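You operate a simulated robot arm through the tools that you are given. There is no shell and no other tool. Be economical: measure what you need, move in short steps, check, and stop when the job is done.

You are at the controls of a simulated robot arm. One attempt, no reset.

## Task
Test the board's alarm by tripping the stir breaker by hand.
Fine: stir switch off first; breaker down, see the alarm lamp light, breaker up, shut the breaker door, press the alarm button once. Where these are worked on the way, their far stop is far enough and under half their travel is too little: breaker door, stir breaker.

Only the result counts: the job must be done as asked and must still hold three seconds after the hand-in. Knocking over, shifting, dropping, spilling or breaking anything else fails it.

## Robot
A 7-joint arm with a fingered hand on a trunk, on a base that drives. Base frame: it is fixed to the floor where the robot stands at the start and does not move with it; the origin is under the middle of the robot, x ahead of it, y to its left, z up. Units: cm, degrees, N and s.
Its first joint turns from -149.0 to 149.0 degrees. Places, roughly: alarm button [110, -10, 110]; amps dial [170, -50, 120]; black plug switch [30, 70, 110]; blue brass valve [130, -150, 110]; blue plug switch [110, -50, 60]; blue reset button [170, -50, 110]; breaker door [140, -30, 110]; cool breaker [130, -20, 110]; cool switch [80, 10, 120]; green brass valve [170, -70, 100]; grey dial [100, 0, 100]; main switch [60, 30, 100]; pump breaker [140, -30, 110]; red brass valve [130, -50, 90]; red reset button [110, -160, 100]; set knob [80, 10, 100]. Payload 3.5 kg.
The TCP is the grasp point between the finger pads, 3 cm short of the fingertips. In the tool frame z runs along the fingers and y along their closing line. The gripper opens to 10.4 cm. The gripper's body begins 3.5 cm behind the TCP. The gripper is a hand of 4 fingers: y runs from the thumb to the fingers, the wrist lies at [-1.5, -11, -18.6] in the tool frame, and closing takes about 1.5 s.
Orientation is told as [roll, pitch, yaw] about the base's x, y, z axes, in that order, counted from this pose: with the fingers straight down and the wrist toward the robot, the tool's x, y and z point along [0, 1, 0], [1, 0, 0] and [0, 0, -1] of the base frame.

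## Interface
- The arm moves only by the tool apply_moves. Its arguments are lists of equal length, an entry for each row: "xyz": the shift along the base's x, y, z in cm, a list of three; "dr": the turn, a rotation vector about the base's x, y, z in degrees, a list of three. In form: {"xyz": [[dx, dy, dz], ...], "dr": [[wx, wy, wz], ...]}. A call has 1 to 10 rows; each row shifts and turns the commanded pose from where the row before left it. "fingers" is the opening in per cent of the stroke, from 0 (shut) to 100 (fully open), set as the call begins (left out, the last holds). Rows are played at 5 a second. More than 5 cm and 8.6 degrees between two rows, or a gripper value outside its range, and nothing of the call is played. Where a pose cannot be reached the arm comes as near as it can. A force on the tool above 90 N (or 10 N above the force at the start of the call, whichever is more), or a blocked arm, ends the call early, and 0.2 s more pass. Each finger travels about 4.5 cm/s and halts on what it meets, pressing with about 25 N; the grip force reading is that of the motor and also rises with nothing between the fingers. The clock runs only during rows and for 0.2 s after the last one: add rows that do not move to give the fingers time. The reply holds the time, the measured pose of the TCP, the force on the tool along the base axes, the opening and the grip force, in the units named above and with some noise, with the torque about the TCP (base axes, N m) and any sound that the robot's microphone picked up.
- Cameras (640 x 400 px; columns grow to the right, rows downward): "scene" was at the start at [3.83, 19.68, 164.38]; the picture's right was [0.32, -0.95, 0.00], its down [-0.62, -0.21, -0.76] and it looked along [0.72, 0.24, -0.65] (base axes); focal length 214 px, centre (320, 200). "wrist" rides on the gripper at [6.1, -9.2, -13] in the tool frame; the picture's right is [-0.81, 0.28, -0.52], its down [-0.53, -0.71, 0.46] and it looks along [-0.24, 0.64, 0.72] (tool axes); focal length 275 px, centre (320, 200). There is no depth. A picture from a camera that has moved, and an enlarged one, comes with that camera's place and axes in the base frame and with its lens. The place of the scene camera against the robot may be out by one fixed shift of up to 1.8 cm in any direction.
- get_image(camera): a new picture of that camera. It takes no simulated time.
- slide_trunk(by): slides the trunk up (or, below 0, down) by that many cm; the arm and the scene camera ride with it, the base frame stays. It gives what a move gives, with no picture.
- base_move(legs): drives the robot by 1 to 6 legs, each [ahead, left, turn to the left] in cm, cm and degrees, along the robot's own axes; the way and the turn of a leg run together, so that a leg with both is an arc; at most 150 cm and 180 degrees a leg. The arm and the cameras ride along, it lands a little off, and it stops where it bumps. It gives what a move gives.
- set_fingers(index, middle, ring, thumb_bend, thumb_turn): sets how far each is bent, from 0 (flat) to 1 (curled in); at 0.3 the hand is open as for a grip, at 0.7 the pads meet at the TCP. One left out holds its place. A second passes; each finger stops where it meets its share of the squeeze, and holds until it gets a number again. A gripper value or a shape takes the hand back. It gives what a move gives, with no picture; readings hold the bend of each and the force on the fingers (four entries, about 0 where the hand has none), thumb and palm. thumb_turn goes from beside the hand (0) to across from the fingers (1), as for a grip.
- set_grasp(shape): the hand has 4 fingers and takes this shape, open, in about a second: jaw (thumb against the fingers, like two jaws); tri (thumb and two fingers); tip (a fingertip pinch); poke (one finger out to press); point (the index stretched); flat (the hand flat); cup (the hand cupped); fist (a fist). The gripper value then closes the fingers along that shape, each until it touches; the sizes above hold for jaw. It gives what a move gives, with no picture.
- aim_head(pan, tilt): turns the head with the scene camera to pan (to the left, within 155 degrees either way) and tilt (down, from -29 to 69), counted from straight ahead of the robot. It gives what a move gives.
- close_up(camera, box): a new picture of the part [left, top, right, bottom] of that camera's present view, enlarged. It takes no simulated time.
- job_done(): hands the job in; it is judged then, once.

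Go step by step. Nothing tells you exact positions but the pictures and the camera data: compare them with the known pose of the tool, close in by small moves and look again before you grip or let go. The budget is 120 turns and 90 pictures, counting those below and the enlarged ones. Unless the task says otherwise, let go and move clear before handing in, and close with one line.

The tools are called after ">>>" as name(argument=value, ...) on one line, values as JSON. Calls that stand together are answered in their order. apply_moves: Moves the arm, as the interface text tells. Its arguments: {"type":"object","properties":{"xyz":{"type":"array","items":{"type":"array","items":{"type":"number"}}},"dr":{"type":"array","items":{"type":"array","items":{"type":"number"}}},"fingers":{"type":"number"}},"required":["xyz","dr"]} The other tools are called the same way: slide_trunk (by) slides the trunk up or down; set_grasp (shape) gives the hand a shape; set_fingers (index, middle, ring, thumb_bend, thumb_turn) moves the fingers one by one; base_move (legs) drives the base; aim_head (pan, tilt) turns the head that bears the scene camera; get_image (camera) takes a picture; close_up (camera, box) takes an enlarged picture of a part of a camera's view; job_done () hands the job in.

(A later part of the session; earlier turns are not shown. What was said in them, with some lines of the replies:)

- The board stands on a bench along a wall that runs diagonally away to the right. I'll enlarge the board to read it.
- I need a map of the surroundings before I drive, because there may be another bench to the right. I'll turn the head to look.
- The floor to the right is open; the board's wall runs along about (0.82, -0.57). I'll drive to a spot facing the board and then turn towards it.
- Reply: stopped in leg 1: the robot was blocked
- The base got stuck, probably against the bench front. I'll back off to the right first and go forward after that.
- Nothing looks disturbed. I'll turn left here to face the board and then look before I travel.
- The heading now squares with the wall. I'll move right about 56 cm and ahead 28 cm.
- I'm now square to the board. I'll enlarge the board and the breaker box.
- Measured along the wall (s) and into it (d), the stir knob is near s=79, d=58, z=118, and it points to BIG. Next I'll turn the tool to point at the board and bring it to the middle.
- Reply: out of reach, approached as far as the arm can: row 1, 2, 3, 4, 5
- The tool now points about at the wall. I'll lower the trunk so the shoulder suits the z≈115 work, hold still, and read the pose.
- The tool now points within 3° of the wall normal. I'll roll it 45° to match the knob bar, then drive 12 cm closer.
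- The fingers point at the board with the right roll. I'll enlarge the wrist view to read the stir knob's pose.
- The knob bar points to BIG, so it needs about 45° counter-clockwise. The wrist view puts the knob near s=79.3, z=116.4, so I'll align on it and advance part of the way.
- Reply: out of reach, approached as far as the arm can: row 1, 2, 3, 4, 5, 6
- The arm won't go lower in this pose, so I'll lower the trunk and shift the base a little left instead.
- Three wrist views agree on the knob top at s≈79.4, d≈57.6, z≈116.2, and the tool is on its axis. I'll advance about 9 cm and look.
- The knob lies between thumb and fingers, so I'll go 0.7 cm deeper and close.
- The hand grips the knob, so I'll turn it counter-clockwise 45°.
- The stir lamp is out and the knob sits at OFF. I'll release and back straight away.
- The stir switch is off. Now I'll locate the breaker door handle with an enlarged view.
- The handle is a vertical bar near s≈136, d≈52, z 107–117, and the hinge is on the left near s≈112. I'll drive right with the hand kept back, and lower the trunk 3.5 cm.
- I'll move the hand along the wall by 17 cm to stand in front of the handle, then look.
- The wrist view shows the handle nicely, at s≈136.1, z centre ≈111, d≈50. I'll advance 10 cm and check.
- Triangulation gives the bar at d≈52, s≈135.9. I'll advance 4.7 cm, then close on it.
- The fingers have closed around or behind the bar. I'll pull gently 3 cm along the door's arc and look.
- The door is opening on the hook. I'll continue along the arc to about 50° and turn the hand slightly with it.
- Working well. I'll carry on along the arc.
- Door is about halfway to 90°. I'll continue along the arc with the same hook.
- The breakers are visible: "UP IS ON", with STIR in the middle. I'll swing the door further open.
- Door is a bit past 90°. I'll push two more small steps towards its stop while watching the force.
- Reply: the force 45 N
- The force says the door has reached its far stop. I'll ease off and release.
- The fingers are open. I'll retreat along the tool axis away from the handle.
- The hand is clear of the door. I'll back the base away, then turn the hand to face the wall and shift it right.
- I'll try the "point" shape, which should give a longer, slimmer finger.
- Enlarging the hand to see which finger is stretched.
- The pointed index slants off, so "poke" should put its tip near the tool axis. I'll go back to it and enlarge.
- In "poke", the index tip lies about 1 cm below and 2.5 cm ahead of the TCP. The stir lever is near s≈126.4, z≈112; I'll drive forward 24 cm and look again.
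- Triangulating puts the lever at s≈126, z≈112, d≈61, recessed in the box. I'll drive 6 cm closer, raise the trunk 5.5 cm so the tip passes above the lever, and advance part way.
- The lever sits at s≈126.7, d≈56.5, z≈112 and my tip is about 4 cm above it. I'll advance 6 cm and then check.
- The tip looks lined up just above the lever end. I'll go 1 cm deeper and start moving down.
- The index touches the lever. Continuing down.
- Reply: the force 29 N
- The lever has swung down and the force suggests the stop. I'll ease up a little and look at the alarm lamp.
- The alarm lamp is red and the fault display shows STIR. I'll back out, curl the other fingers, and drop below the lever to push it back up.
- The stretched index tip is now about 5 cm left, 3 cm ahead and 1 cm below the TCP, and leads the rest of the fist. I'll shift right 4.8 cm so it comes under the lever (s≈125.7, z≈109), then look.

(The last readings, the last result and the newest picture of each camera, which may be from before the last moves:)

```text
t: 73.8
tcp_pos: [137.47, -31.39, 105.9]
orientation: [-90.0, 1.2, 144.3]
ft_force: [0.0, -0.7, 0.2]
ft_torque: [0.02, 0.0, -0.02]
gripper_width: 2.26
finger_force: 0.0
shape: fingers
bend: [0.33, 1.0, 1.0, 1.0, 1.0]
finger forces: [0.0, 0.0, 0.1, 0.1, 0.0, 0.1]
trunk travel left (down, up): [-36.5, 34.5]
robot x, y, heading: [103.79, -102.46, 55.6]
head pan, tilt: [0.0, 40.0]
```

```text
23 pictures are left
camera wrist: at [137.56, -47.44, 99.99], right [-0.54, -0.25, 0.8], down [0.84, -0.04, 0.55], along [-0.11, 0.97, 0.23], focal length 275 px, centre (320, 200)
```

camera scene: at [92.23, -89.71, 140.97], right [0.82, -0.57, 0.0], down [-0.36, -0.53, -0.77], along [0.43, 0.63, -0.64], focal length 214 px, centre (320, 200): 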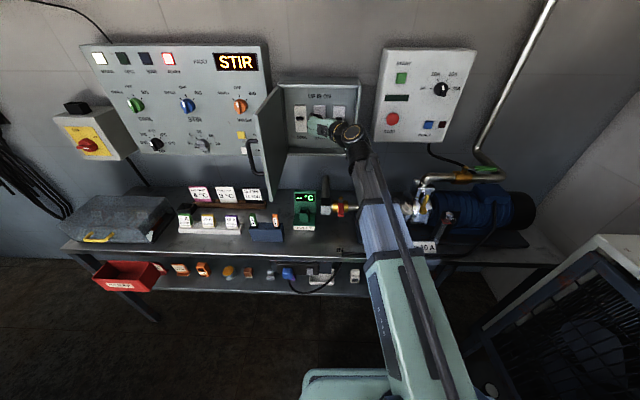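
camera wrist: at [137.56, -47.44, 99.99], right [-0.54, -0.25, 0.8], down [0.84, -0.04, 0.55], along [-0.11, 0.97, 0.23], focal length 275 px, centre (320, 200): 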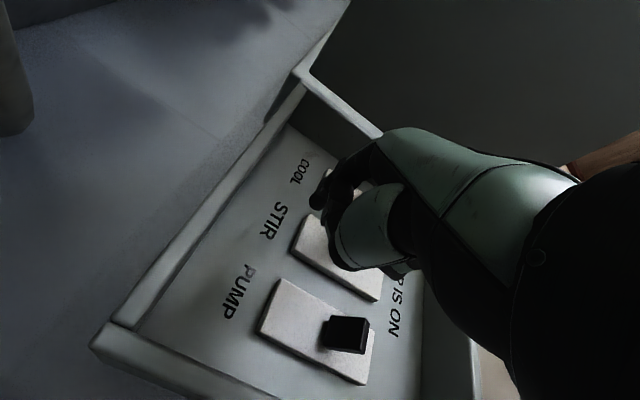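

The thumb stays well short of the pump lever. I'll go forward 2.7 cm and then raise gently.

>>> apply_moves(xyz=[[0.77, 1.11, 0], [0.77, 1.11, 0], [0, 0, 1], [0, 0, 1], [0, 0, 0.5], [0, 0, 0]], dr=[[0, 0, 0], [0, 0, 0], [0, 0, 0], [0, 0, 0], [0, 0, 0], [0, 0, 0]])

>>> close_up(camera="scene", box=[220, 10, 400, 150])

```text
t: 75.2
tcp_pos: [139.0, -29.19, 108.21]
orientation: [-90.1, 1.3, 144.4]
ft_force: [0.0, -0.4, -0.4]
ft_torque: [0.01, 0.04, -0.02]
gripper_width: 2.26
finger_force: 0.0
shape: fingers
bend: [0.33, 1.0, 1.0, 1.0, 1.0]
finger forces: [0.1, 0.0, 0.0, 0.0, 0.1, 0.0]
trunk travel left (down, up): [-36.5, 34.5]
robot x, y, heading: [103.54, -102.66, 55.6]
head pan, tilt: [0.0, 40.0]
```

```text
2.86 times, centred on (310, 80) of scene
camera zoom: at [92.31, -89.57, 133.48], right [0.82, -0.57, 0.0], down [-0.36, -0.53, -0.77], along [0.43, 0.63, -0.64], focal length 613 px, centre (349, 543)
```

zoom: 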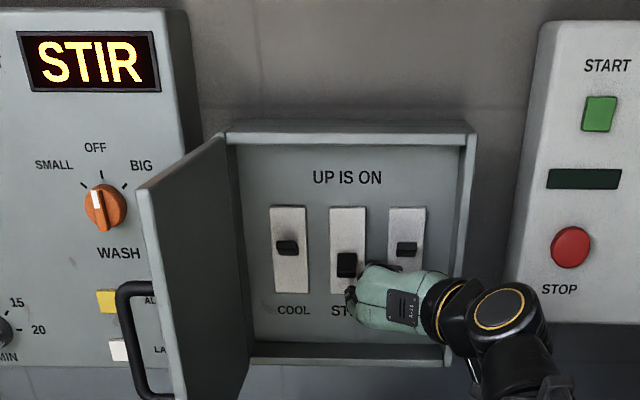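

The index tip is directly below the stir lever. Raising further.

>>> apply_moves(xyz=[[0, 0, 1], [0, 0, 1], [0, 0, 0]], dr=[[0, 0, 0], [0, 0, 0], [0, 0, 0]])

>>> close_up(camera="scene", box=[270, 50, 370, 130])

```text
t: 76.0
tcp_pos: [139.05, -29.29, 110.29]
orientation: [-90.0, 1.2, 144.2]
ft_force: [0.1, 0.2, -0.3]
ft_torque: [-0.04, -0.05, 0.04]
gripper_width: 2.27
finger_force: 0.8
shape: fingers
bend: [0.33, 1.0, 1.0, 1.0, 1.0]
finger forces: [0.9, 0.1, 0.0, 0.1, 0.0, 0.0]
trunk travel left (down, up): [-36.5, 34.5]
robot x, y, heading: [103.97, -102.96, 55.7]
head pan, tilt: [0.0, 40.0]
```

```text
5.00 times, centred on (320, 90) of scene
camera zoom: at [92.31, -89.57, 133.48], right [0.82, -0.57, 0.0], down [-0.36, -0.53, -0.77], along [0.43, 0.63, -0.64], focal length 1072 px, centre (320, 750)
```

zoom: 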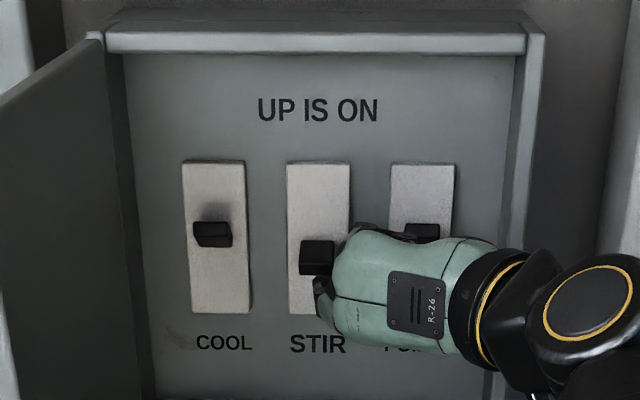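

The finger is in contact. I'll continue up while watching the force.

>>> apply_moves(xyz=[[0, 0, 1], [0, 0, 1], [0, 0, 1], [0, 0, 0]], dr=[[0, 0, 0], [0, 0, 0], [0, 0, 0], [0, 0, 0]])

>>> close_up(camera="scene", box=[220, 10, 400, 150])

```text
t: 77.0
tcp_pos: [138.95, -29.31, 113.11]
orientation: [-90.0, 1.3, 144.4]
ft_force: [-4.8, -13.6, -19.7]
ft_torque: [-1.22, -0.35, 0.53]
gripper_width: 2.24
finger_force: 11.4
shape: fingers
bend: [0.33, 1.0, 1.0, 0.99, 1.0]
finger forces: [23.1, 0.0, 0.0, 0.0, 0.1, 0.1]
trunk travel left (down, up): [-36.5, 34.5]
robot x, y, heading: [103.93, -102.38, 55.6]
head pan, tilt: [0.0, 40.0]
```

```text
2.86 times, centred on (310, 80) of scene
camera zoom: at [92.33, -89.57, 133.45], right [0.82, -0.57, 0.0], down [-0.36, -0.53, -0.77], along [0.43, 0.63, -0.64], focal length 613 px, centre (349, 543)
```

zoom: 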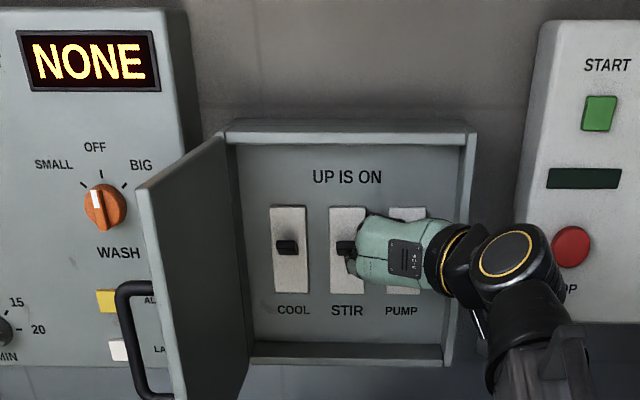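

The lever is up again and the fault display reads NONE. I'll lower off the lever, retreat, and drive back to go round to the door's outer face.

>>> apply_moves(xyz=[[0, 0, -1.2], [-1.71, -2.46, 0], [-1.71, -2.46, 0], [-1.71, -2.46, 0], [-1.71, -2.46, 0], [-1.71, -2.46, 0], [0, 0, 0]], dr=[[0, 0, 0], [0, 0, 0], [0, 0, 0], [0, 0, 0], [0, 0, 0], [0, 0, 0], [0, 0, 0]])

>>> base_move(legs=[[-30, 0, 0]])

>>> set_grasp(shape="jaw")

>>> close_up(camera="scene", box=[120, 10, 380, 170])

```text
t: 78.6
tcp_pos: [130.59, -41.66, 111.88]
orientation: [-90.0, 1.2, 144.3]
ft_force: [-0.4, 0.9, 0.5]
ft_torque: [-0.01, -0.03, -0.04]
gripper_width: 2.17
finger_force: 0.0
shape: fingers
bend: [0.34, 1.0, 1.0, 0.98, 1.0]
finger forces: [0.0, 0.0, 0.0, 0.0, 0.0, 0.0]
trunk travel left (down, up): [-36.5, 34.5]
robot x, y, heading: [103.33, -102.63, 55.4]
head pan, tilt: [0.0, 40.0]
```

```text
t: 80.7
tcp_pos: [113.19, -66.73, 111.71]
orientation: [-90.1, 1.2, 144.4]
ft_force: [0.6, 0.2, 0.4]
ft_torque: [0.0, 0.03, 0.0]
gripper_width: 2.16
finger_force: 0.0
shape: fingers
bend: [0.34, 1.0, 1.0, 0.98, 1.0]
finger forces: [0.1, 0.0, 0.1, 0.1, 0.0, 0.0]
trunk travel left (down, up): [-36.5, 34.5]
robot x, y, heading: [86.4, -127.41, 55.5]
head pan, tilt: [0.0, 40.0]
```

```text
t: 81.6
tcp_pos: [113.26, -66.79, 111.79]
orientation: [-90.1, 1.2, 144.3]
ft_force: [-0.9, 0.4, 0.5]
ft_torque: [0.02, -0.03, -0.02]
gripper_width: 10.36
finger_force: 0.0
shape: jaw
bend: [0.3, 0.3, 0.3, 0.3, 0.98]
finger forces: [0.0, 0.0, 0.1, 0.0, 0.0, 0.0]
trunk travel left (down, up): [-36.5, 34.5]
robot x, y, heading: [86.53, -127.9, 55.7]
head pan, tilt: [0.0, 40.0]
```

```text
2.46 times, centred on (250, 90) of scene
camera zoom: at [74.98, -114.88, 133.48], right [0.83, -0.56, 0.0], down [-0.36, -0.53, -0.77], along [0.43, 0.63, -0.64], focal length 528 px, centre (492, 471)
```

zoom: 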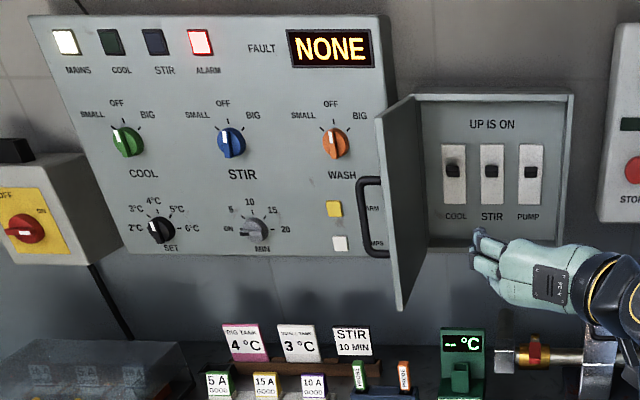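

All three breakers are up and the alarm lamp is still latched. I'll swing the hand round to the left of the door and turn it to point along x, as it was when I released the handle.

>>> apply_moves(xyz=[[-3.56, 1.83, 0], [-3.56, 1.83, 0], [-3.56, 1.83, 0], [-3.56, 1.83, 0], [-3.56, 1.83, 0], [-3.56, 1.83, 0], [-3.56, 1.83, 0], [-3.56, 1.83, 0], [-3.56, 1.83, 0], [0, 0, 0]], dr=[[0, 0, -6.8], [0, 0, -6.8], [0, 0, -6.8], [0, 0, -6.8], [0, 0, -6.8], [0, 0, -6.8], [0, 0, -6.8], [0, 0, -6.8], [0, 0, -6.8], [0, 0, 0]])

>>> base_move(legs=[[22, 0, 0]])

>>> get_image(camera="wrist")

```text
t: 83.8
tcp_pos: [81.08, -50.17, 111.57]
orientation: [-90.0, 1.1, 83.2]
ft_force: [0.0, -0.4, -0.8]
ft_torque: [0.0, -0.02, 0.01]
gripper_width: 10.38
finger_force: 0.1
shape: jaw
bend: [0.3, 0.3, 0.3, 0.3, 0.98]
finger forces: [0.0, 0.0, 0.0, 0.0, 0.1, 0.1]
trunk travel left (down, up): [-36.5, 34.5]
robot x, y, heading: [86.1, -127.7, 55.7]
head pan, tilt: [0.0, 40.0]
```

```text
t: 85.5
tcp_pos: [93.81, -31.91, 111.56]
orientation: [-90.0, 1.2, 83.1]
ft_force: [0.6, 0.1, -0.4]
ft_torque: [0.0, -0.02, 0.01]
gripper_width: 10.4
finger_force: 0.0
shape: jaw
bend: [0.3, 0.3, 0.3, 0.3, 0.98]
finger forces: [0.0, 0.1, 0.1, 0.1, 0.0, 0.0]
trunk travel left (down, up): [-36.5, 34.5]
robot x, y, heading: [99.21, -109.24, 55.6]
head pan, tilt: [0.0, 40.0]
```

```text
18 pictures are left
camera wrist: at [79.84, -39.62, 105.73], right [-0.48, 0.35, 0.8], down [0.37, -0.75, 0.55], along [0.8, 0.56, 0.23], focal length 275 px, centre (320, 200)
```

wrist: 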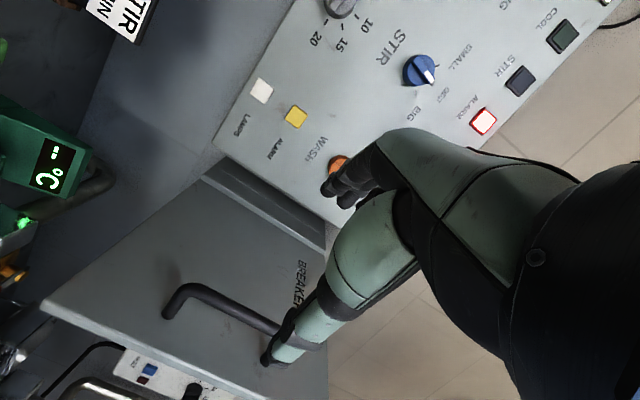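

The door is as I left it. I'll retrace the approach to the handle and close the hand on it.

>>> apply_moves(xyz=[[3.2, 1.5, 0], [2.6, -0.3, 0], [2.5, -0.25, 0], [0, 0, 0]], dr=[[0, 0, 0], [0, 0, 0], [0, 0, 0], [0, 0, 0]])

>>> apply_moves(xyz=[[0, 0, 0], [0, 0, 0], [0, 0, 0], [0, 0, 0], [0, 0, 0], [0, 0, 0], [0, 0, 0], [0, 0, 0]], dr=[[0, 0, 0], [0, 0, 0], [0, 0, 0], [0, 0, 0], [0, 0, 0], [0, 0, 0], [0, 0, 0], [0, 0, 0]], fingers=0)

>>> get_image(camera="wrist")

```text
t: 86.5
tcp_pos: [102.35, -30.91, 111.55]
orientation: [-89.9, 1.2, 83.1]
ft_force: [0.1, -0.3, -0.3]
ft_torque: [0.01, 0.01, -0.03]
gripper_width: 10.38
finger_force: 0.0
shape: jaw
bend: [0.3, 0.3, 0.3, 0.3, 0.98]
finger forces: [0.1, 0.0, 0.1, 0.0, 0.0, 0.0]
trunk travel left (down, up): [-36.5, 34.5]
robot x, y, heading: [99.02, -109.55, 55.4]
head pan, tilt: [0.0, 40.0]
```

```text
t: 88.3
tcp_pos: [102.33, -30.83, 111.57]
orientation: [-90.0, 1.2, 83.2]
ft_force: [0.3, 0.2, 0.3]
ft_torque: [-0.01, 0.0, 0.01]
gripper_width: 0.0
finger_force: 25.0
shape: jaw
bend: [0.7, 0.7, 0.7, 0.47, 1.0]
finger forces: [0.1, 0.1, 0.0, 0.0, 0.0, 0.1]
trunk travel left (down, up): [-36.5, 34.5]
robot x, y, heading: [99.31, -109.46, 55.5]
head pan, tilt: [0.0, 40.0]
```

```text
17 pictures are left
camera wrist: at [88.33, -38.56, 105.66], right [-0.48, 0.35, 0.8], down [0.37, -0.75, 0.55], along [0.8, 0.56, 0.23], focal length 275 px, centre (320, 200)
```

wrist: 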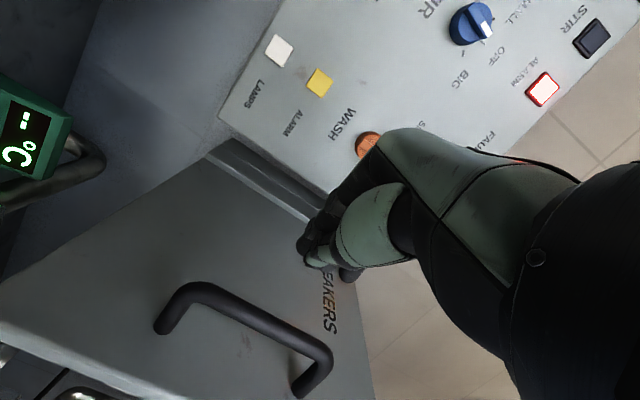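

The hand closed beside the handle, on the door's outer face, which suits pushing. I'll push the door shut along its arc with the closed fingertips at about 19 cm from the hinge.

>>> apply_moves(xyz=[[3.81, -0.82, 0], [3.16, -1.59, 0], [2.19, -1.4, 0], [2.45, -1.21, 0], [0, 0, 0]], dr=[[0, 0, 0], [0, 0, 0], [0, 0, 0], [0, 0, 2], [0, 0, 0]])

>>> get_image(camera="wrist")

```text
t: 89.5
tcp_pos: [113.7, -35.81, 111.45]
orientation: [-90.0, 1.1, 85.1]
ft_force: [0.6, -0.3, -0.2]
ft_torque: [-0.01, 0.01, -0.01]
gripper_width: 0.0
finger_force: 24.8
shape: jaw
bend: [0.7, 0.7, 0.7, 0.47, 1.0]
finger forces: [0.1, 0.1, 0.0, 0.0, 0.1, 0.0]
trunk travel left (down, up): [-36.5, 34.5]
robot x, y, heading: [98.83, -109.64, 55.2]
head pan, tilt: [0.0, 40.0]
```

```text
16 pictures are left
camera wrist: at [100.16, -44.08, 105.59], right [-0.49, 0.34, 0.8], down [0.39, -0.74, 0.55], along [0.78, 0.59, 0.23], focal length 275 px, centre (320, 200)
```

wrist: 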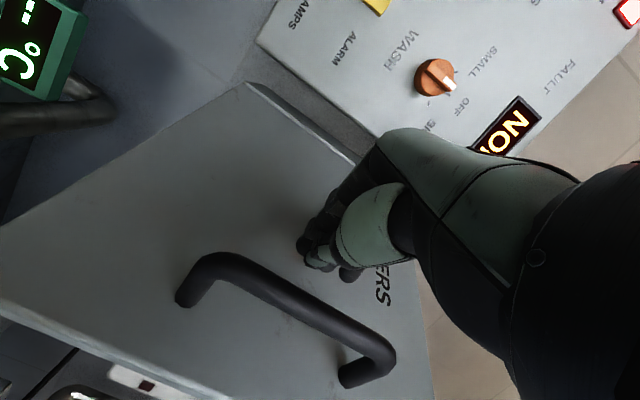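

No resistance yet; the tips are close to or lightly on the door. Continuing along the arc and turning with it.

>>> apply_moves(xyz=[[2.76, -0.94, 0], [2.54, -0.55, 0], [2.71, -0.3, 0], [2.66, -0.02, 0], [0, 0, 0]], dr=[[0, 0, 2], [0, 0, 3], [0, 0, 5], [0, 0, 6], [0, 0, 0]])

>>> get_image(camera="wrist")

```text
t: 90.7
tcp_pos: [124.58, -37.7, 111.49]
orientation: [-90.0, 1.2, 101.2]
ft_force: [-0.2, 0.1, 0.4]
ft_torque: [0.04, -0.03, 0.0]
gripper_width: 0.01
finger_force: 25.1
shape: jaw
bend: [0.7, 0.7, 0.7, 0.47, 1.0]
finger forces: [0.0, 0.0, 0.0, 0.0, 0.0, 0.0]
trunk travel left (down, up): [-36.5, 34.5]
robot x, y, heading: [98.74, -109.43, 55.4]
head pan, tilt: [0.0, 40.0]
```

```text
15 pictures are left
camera wrist: at [113.62, -49.39, 105.6], right [-0.56, 0.19, 0.8], down [0.58, -0.6, 0.55], along [0.58, 0.78, 0.23], focal length 275 px, centre (320, 200)
```

wrist: 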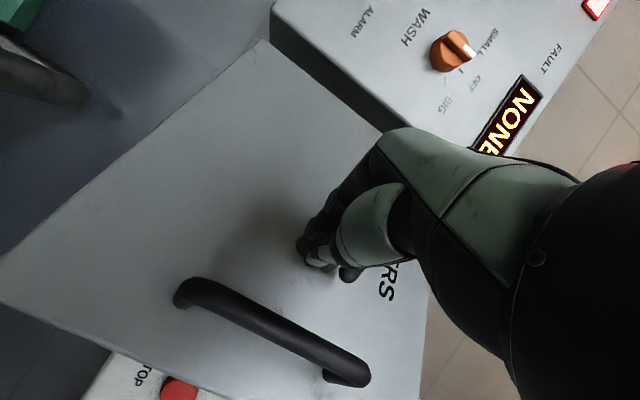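

The door is swinging shut as I push. Continuing.

>>> apply_moves(xyz=[[2.45, 0.37, 0], [2.62, 0.61, 0], [2.46, 1.09, 0], [2.36, 1.28, 0], [0, 0, 0]], dr=[[0, 0, 8], [0, 0, 8], [0, 0, 8], [0, 0, 8], [0, 0, 0]])

>>> get_image(camera="wrist")

```text
t: 91.9
tcp_pos: [134.43, -34.32, 111.37]
orientation: [-90.0, 1.1, 133.1]
ft_force: [0.7, -0.2, -1.0]
ft_torque: [-0.02, -0.02, 0.01]
gripper_width: 0.0
finger_force: 24.8
shape: jaw
bend: [0.7, 0.7, 0.7, 0.47, 1.0]
finger forces: [0.0, 0.1, 0.0, 0.0, 0.1, 0.0]
trunk travel left (down, up): [-36.5, 34.5]
robot x, y, heading: [98.92, -109.43, 55.5]
head pan, tilt: [0.0, 40.0]
```

```text
14 pictures are left
camera wrist: at [131.35, -50.08, 105.5], right [-0.58, -0.14, 0.8], down [0.81, -0.2, 0.55], along [0.09, 0.97, 0.23], focal length 275 px, centre (320, 200)
```

wrist: 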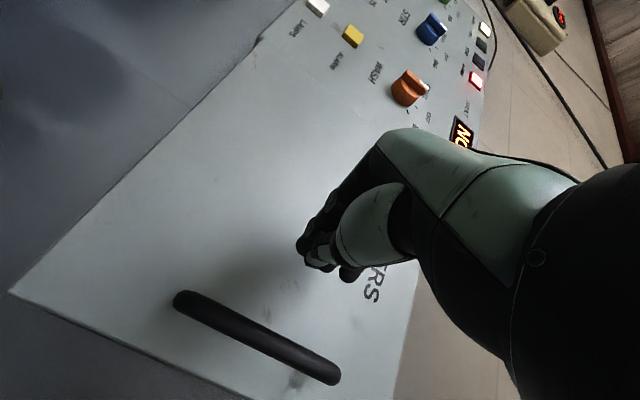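

Nearly shut. I'll keep pressing until the door meets its frame.

>>> apply_moves(xyz=[[2.06, 1.73, 0], [1.3, 1.53, 0], [0.86, 1.23, 0], [0.57, 0.82, 0], [0.57, 0.82, 0], [0, 0, 0]], dr=[[0, 0, 6], [0, 0, 4], [0, 0, 0], [0, 0, 0], [0, 0, 0], [0, 0, 0]])

>>> get_image(camera="wrist")

```text
t: 92.5
tcp_pos: [136.63, -32.13, 111.26]
orientation: [-89.9, 1.3, 143.5]
ft_force: [-15.5, -34.4, 5.7]
ft_torque: [0.08, -0.1, -0.31]
gripper_width: 0.0
finger_force: 25.3
shape: jaw
bend: [0.7, 0.7, 0.7, 0.47, 1.0]
finger forces: [0.1, 0.0, 0.0, 0.1, 0.1, 0.0]
trunk travel left (down, up): [-36.5, 34.5]
robot x, y, heading: [98.84, -109.82, 55.5]
head pan, tilt: [0.0, 40.0]
stopped in row 3: the force on the tool passed its limit at 108 N (the readings are from after the stop); the commanded pose is now the measured one
```

```text
13 pictures are left
camera wrist: at [136.46, -48.29, 105.55], right [-0.54, -0.24, 0.81], down [0.84, -0.05, 0.55], along [-0.09, 0.97, 0.23], focal length 275 px, centre (320, 200)
```

wrist: 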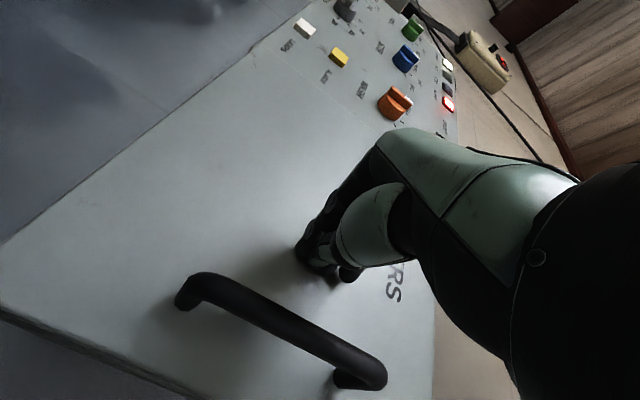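

The door met its frame. I'll back off, drive left towards the alarm button, and check the door.

>>> apply_moves(xyz=[[-1.71, -2.46, 0], [-1.71, -2.46, 0], [-1.71, -2.46, 0], [-1.71, -2.46, 0], [-1.71, -2.46, 0], [0, 0, 0]], dr=[[0, 0, 0], [0, 0, 0], [0, 0, 0], [0, 0, 0], [0, 0, 0], [0, 0, 0]])

>>> set_grasp(shape="poke")

>>> base_move(legs=[[0, 33, 0]])

>>> close_up(camera="scene", box=[200, 10, 480, 180])

>>> get_image(camera="wrist")

```text
t: 93.9
tcp_pos: [128.24, -43.6, 111.02]
orientation: [-89.5, 1.2, 143.5]
ft_force: [1.3, -0.1, 1.1]
ft_torque: [-0.01, -0.03, -0.01]
gripper_width: 0.0
finger_force: 25.2
shape: jaw
bend: [0.7, 0.7, 0.7, 0.47, 1.0]
finger forces: [0.1, 0.0, 0.0, 0.2, 0.0, 0.0]
trunk travel left (down, up): [-36.5, 34.5]
robot x, y, heading: [98.71, -109.7, 55.4]
head pan, tilt: [0.0, 40.0]
```

```text
t: 94.8
tcp_pos: [128.47, -43.74, 110.9]
orientation: [-89.5, 1.3, 143.5]
ft_force: [0.0, -0.3, 0.4]
ft_torque: [0.0, -0.04, -0.01]
gripper_width: 0.01
finger_force: 0.0
shape: poke
bend: [0.7, 0.7, 0.99, 1.0, 1.0]
finger forces: [0.0, 0.0, 0.1, 0.1, 0.1, 0.0]
trunk travel left (down, up): [-36.5, 34.5]
robot x, y, heading: [98.85, -110.02, 55.6]
head pan, tilt: [0.0, 40.0]
```

```text
t: 97.0
tcp_pos: [102.31, -25.83, 110.99]
orientation: [-89.5, 1.2, 143.2]
ft_force: [-0.1, -0.5, -0.2]
ft_torque: [-0.03, 0.0, 0.0]
gripper_width: 0.03
finger_force: 0.0
shape: poke
bend: [0.7, 0.7, 0.99, 1.0, 1.0]
finger forces: [0.0, 0.0, 0.0, 0.0, 0.0, 0.1]
trunk travel left (down, up): [-36.5, 34.5]
robot x, y, heading: [72.74, -91.46, 55.3]
head pan, tilt: [0.0, 40.0]
```

```text
2.29 times, centred on (340, 95) of scene
camera zoom: at [61.32, -78.6, 133.48], right [0.82, -0.57, 0.0], down [-0.37, -0.53, -0.77], along [0.44, 0.63, -0.64], focal length 490 px, centre (274, 440)
```

zoom: 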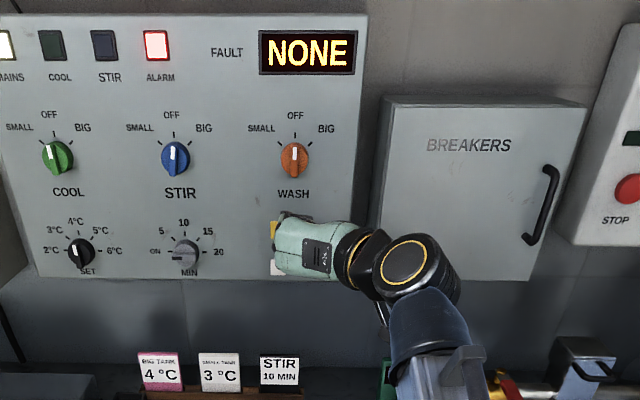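

```text
11 pictures are left
camera wrist: at [102.15, -41.91, 105.23], right [-0.54, -0.23, 0.81], down [0.84, -0.05, 0.54], along [-0.09, 0.97, 0.22], focal length 275 px, centre (320, 200)
```

wrist: 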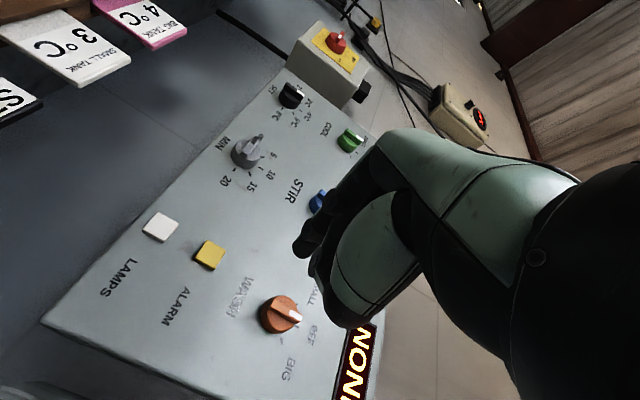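

The door is shut. The alarm button triangulates to s≈95.2, z≈105.3, d≈59.7, so I'll line the poke finger up with it and stop about 5 cm short.

>>> slide_trunk(by=-4.8)

>>> apply_moves(xyz=[[-2.96, 2.06, 0], [1.71, 2.46, 0], [1.71, 2.46, 0], [1.71, 2.46, 0], [1.71, 2.46, 0], [0, 0, 0]], dr=[[0, 0, 0], [0, 0, 0], [0, 0, 0], [0, 0, 0], [0, 0, 0], [0, 0, 0]])

>>> get_image(camera="wrist")

```text
t: 97.9
tcp_pos: [102.36, -25.71, 106.16]
orientation: [-89.5, 1.3, 143.2]
ft_force: [-0.3, 0.4, 0.4]
ft_torque: [-0.02, 0.01, 0.01]
gripper_width: 0.01
finger_force: 0.0
shape: poke
bend: [0.7, 0.7, 0.99, 1.0, 1.0]
finger forces: [0.1, 0.0, 0.1, 0.0, 0.0, 0.1]
trunk travel left (down, up): [-31.7, 39.3]
robot x, y, heading: [72.98, -91.41, 55.1]
head pan, tilt: [0.0, 40.0]
```

```text
t: 99.3
tcp_pos: [106.13, -13.68, 105.87]
orientation: [-89.6, 1.4, 143.3]
ft_force: [0.3, -0.3, 0.5]
ft_torque: [0.02, 0.0, 0.02]
gripper_width: 0.0
finger_force: 0.1
shape: poke
bend: [0.7, 0.7, 0.99, 1.0, 1.0]
finger forces: [0.1, 0.0, 0.0, 0.0, 0.0, 0.1]
trunk travel left (down, up): [-31.7, 39.3]
robot x, y, heading: [72.77, -91.77, 55.2]
head pan, tilt: [0.0, 40.0]
```

```text
10 pictures are left
camera wrist: at [105.86, -29.79, 100.17], right [-0.54, -0.23, 0.81], down [0.84, -0.05, 0.54], along [-0.09, 0.97, 0.22], focal length 275 px, centre (320, 200)
```

wrist: 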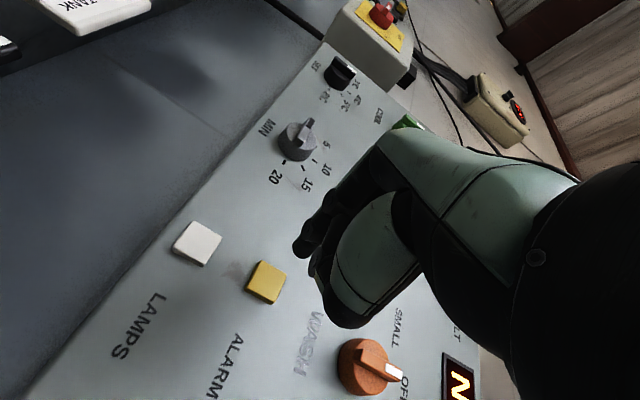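

Aligned. I'll advance 6.5 cm, then use small steps to find contact.

>>> apply_moves(xyz=[[1.24, 1.78, -0.2], [1.24, 1.78, -0.2], [1.24, 1.78, 0], [0, 0, 0]], dr=[[0, 0, 0], [0, 0, 0], [0, 0, 0], [0, 0, 0]])

>>> get_image(camera="wrist")

```text
t: 100.3
tcp_pos: [109.89, -8.16, 105.77]
orientation: [-89.6, 1.4, 143.4]
ft_force: [-3.1, -3.2, -0.7]
ft_torque: [0.01, -0.05, 0.02]
gripper_width: 0.0
finger_force: 0.1
shape: poke
bend: [0.7, 0.7, 0.99, 1.0, 1.0]
finger forces: [0.1, 4.7, 0.1, 0.1, 0.0, 0.1]
trunk travel left (down, up): [-31.7, 39.3]
robot x, y, heading: [72.35, -91.54, 55.6]
head pan, tilt: [0.0, 40.0]
heard: click
```

```text
9 pictures are left
camera wrist: at [109.66, -24.31, 99.96], right [-0.54, -0.23, 0.81], down [0.84, -0.05, 0.54], along [-0.09, 0.97, 0.22], focal length 275 px, centre (320, 200)
```

wrist: 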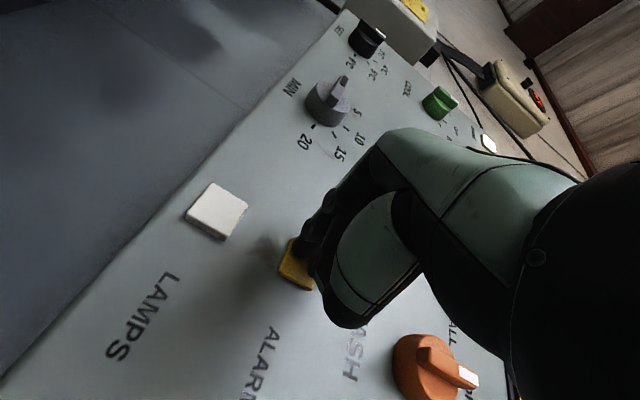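

A click: the button was pressed. I'll withdraw straight back and check the lamp.

>>> apply_moves(xyz=[[-1.71, -2.46, 0], [-1.71, -2.46, 0], [-1.71, -2.46, 0], [-1.71, -2.46, 0], [-1.71, -2.46, 0], [0, 0, 0]], dr=[[0, 0, 0], [0, 0, 0], [0, 0, 0], [0, 0, 0], [0, 0, 0], [0, 0, 0]])

>>> get_image(camera="scene")

>>> close_up(camera="scene", box=[170, 0, 490, 180])

```text
t: 101.7
tcp_pos: [101.15, -20.99, 105.34]
orientation: [-89.4, 1.2, 143.3]
ft_force: [0.4, 0.9, -0.7]
ft_torque: [0.0, 0.0, 0.02]
gripper_width: 0.0
finger_force: 0.2
shape: poke
bend: [0.7, 0.7, 0.99, 1.0, 1.0]
finger forces: [0.0, 0.0, 0.1, 0.0, 0.0, 0.1]
trunk travel left (down, up): [-31.7, 39.3]
robot x, y, heading: [72.67, -91.43, 55.6]
head pan, tilt: [0.0, 40.0]
```

```text
8 pictures are left
camera scene: at [61.3, -78.6, 128.68], right [0.82, -0.57, 0.0], down [-0.37, -0.53, -0.77], along [0.44, 0.63, -0.64], focal length 214 px, centre (320, 200)
```

scene: 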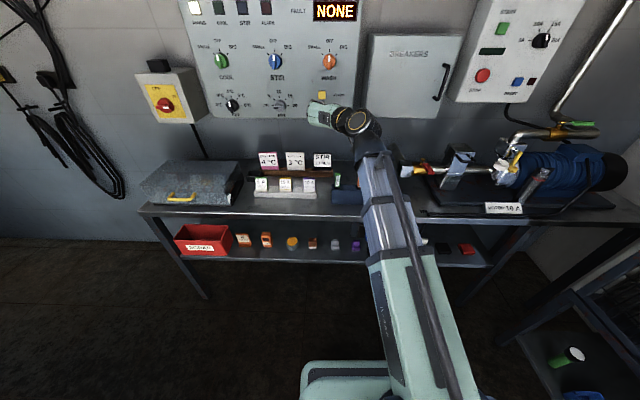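

```text
2.00 times, centred on (330, 90) of scene
camera zoom: at [61.3, -78.6, 128.68], right [0.82, -0.57, 0.0], down [-0.37, -0.53, -0.77], along [0.44, 0.63, -0.64], focal length 429 px, centre (300, 420)
```

zoom: 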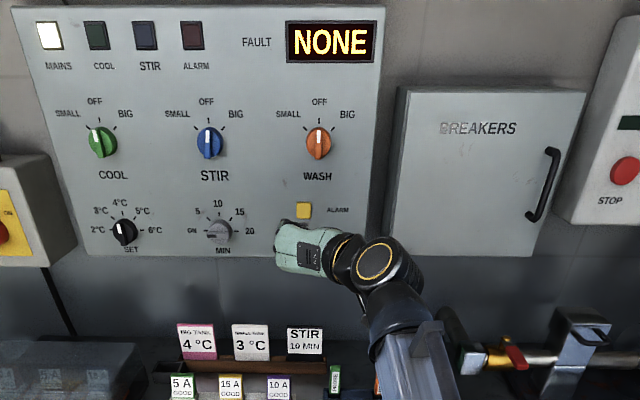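

The alarm lamp is out, the fault display reads NONE, stir is off, the door is shut and the hand is clear. I'm handing in.

>>> job_done()

```text
The job is handed in.
```

The alarm test is done. With the stir switch off, tripping the stir breaker lit the alarm lamp. I put the breaker back up, shut the door and pressed the alarm button once, which put the lamp out.
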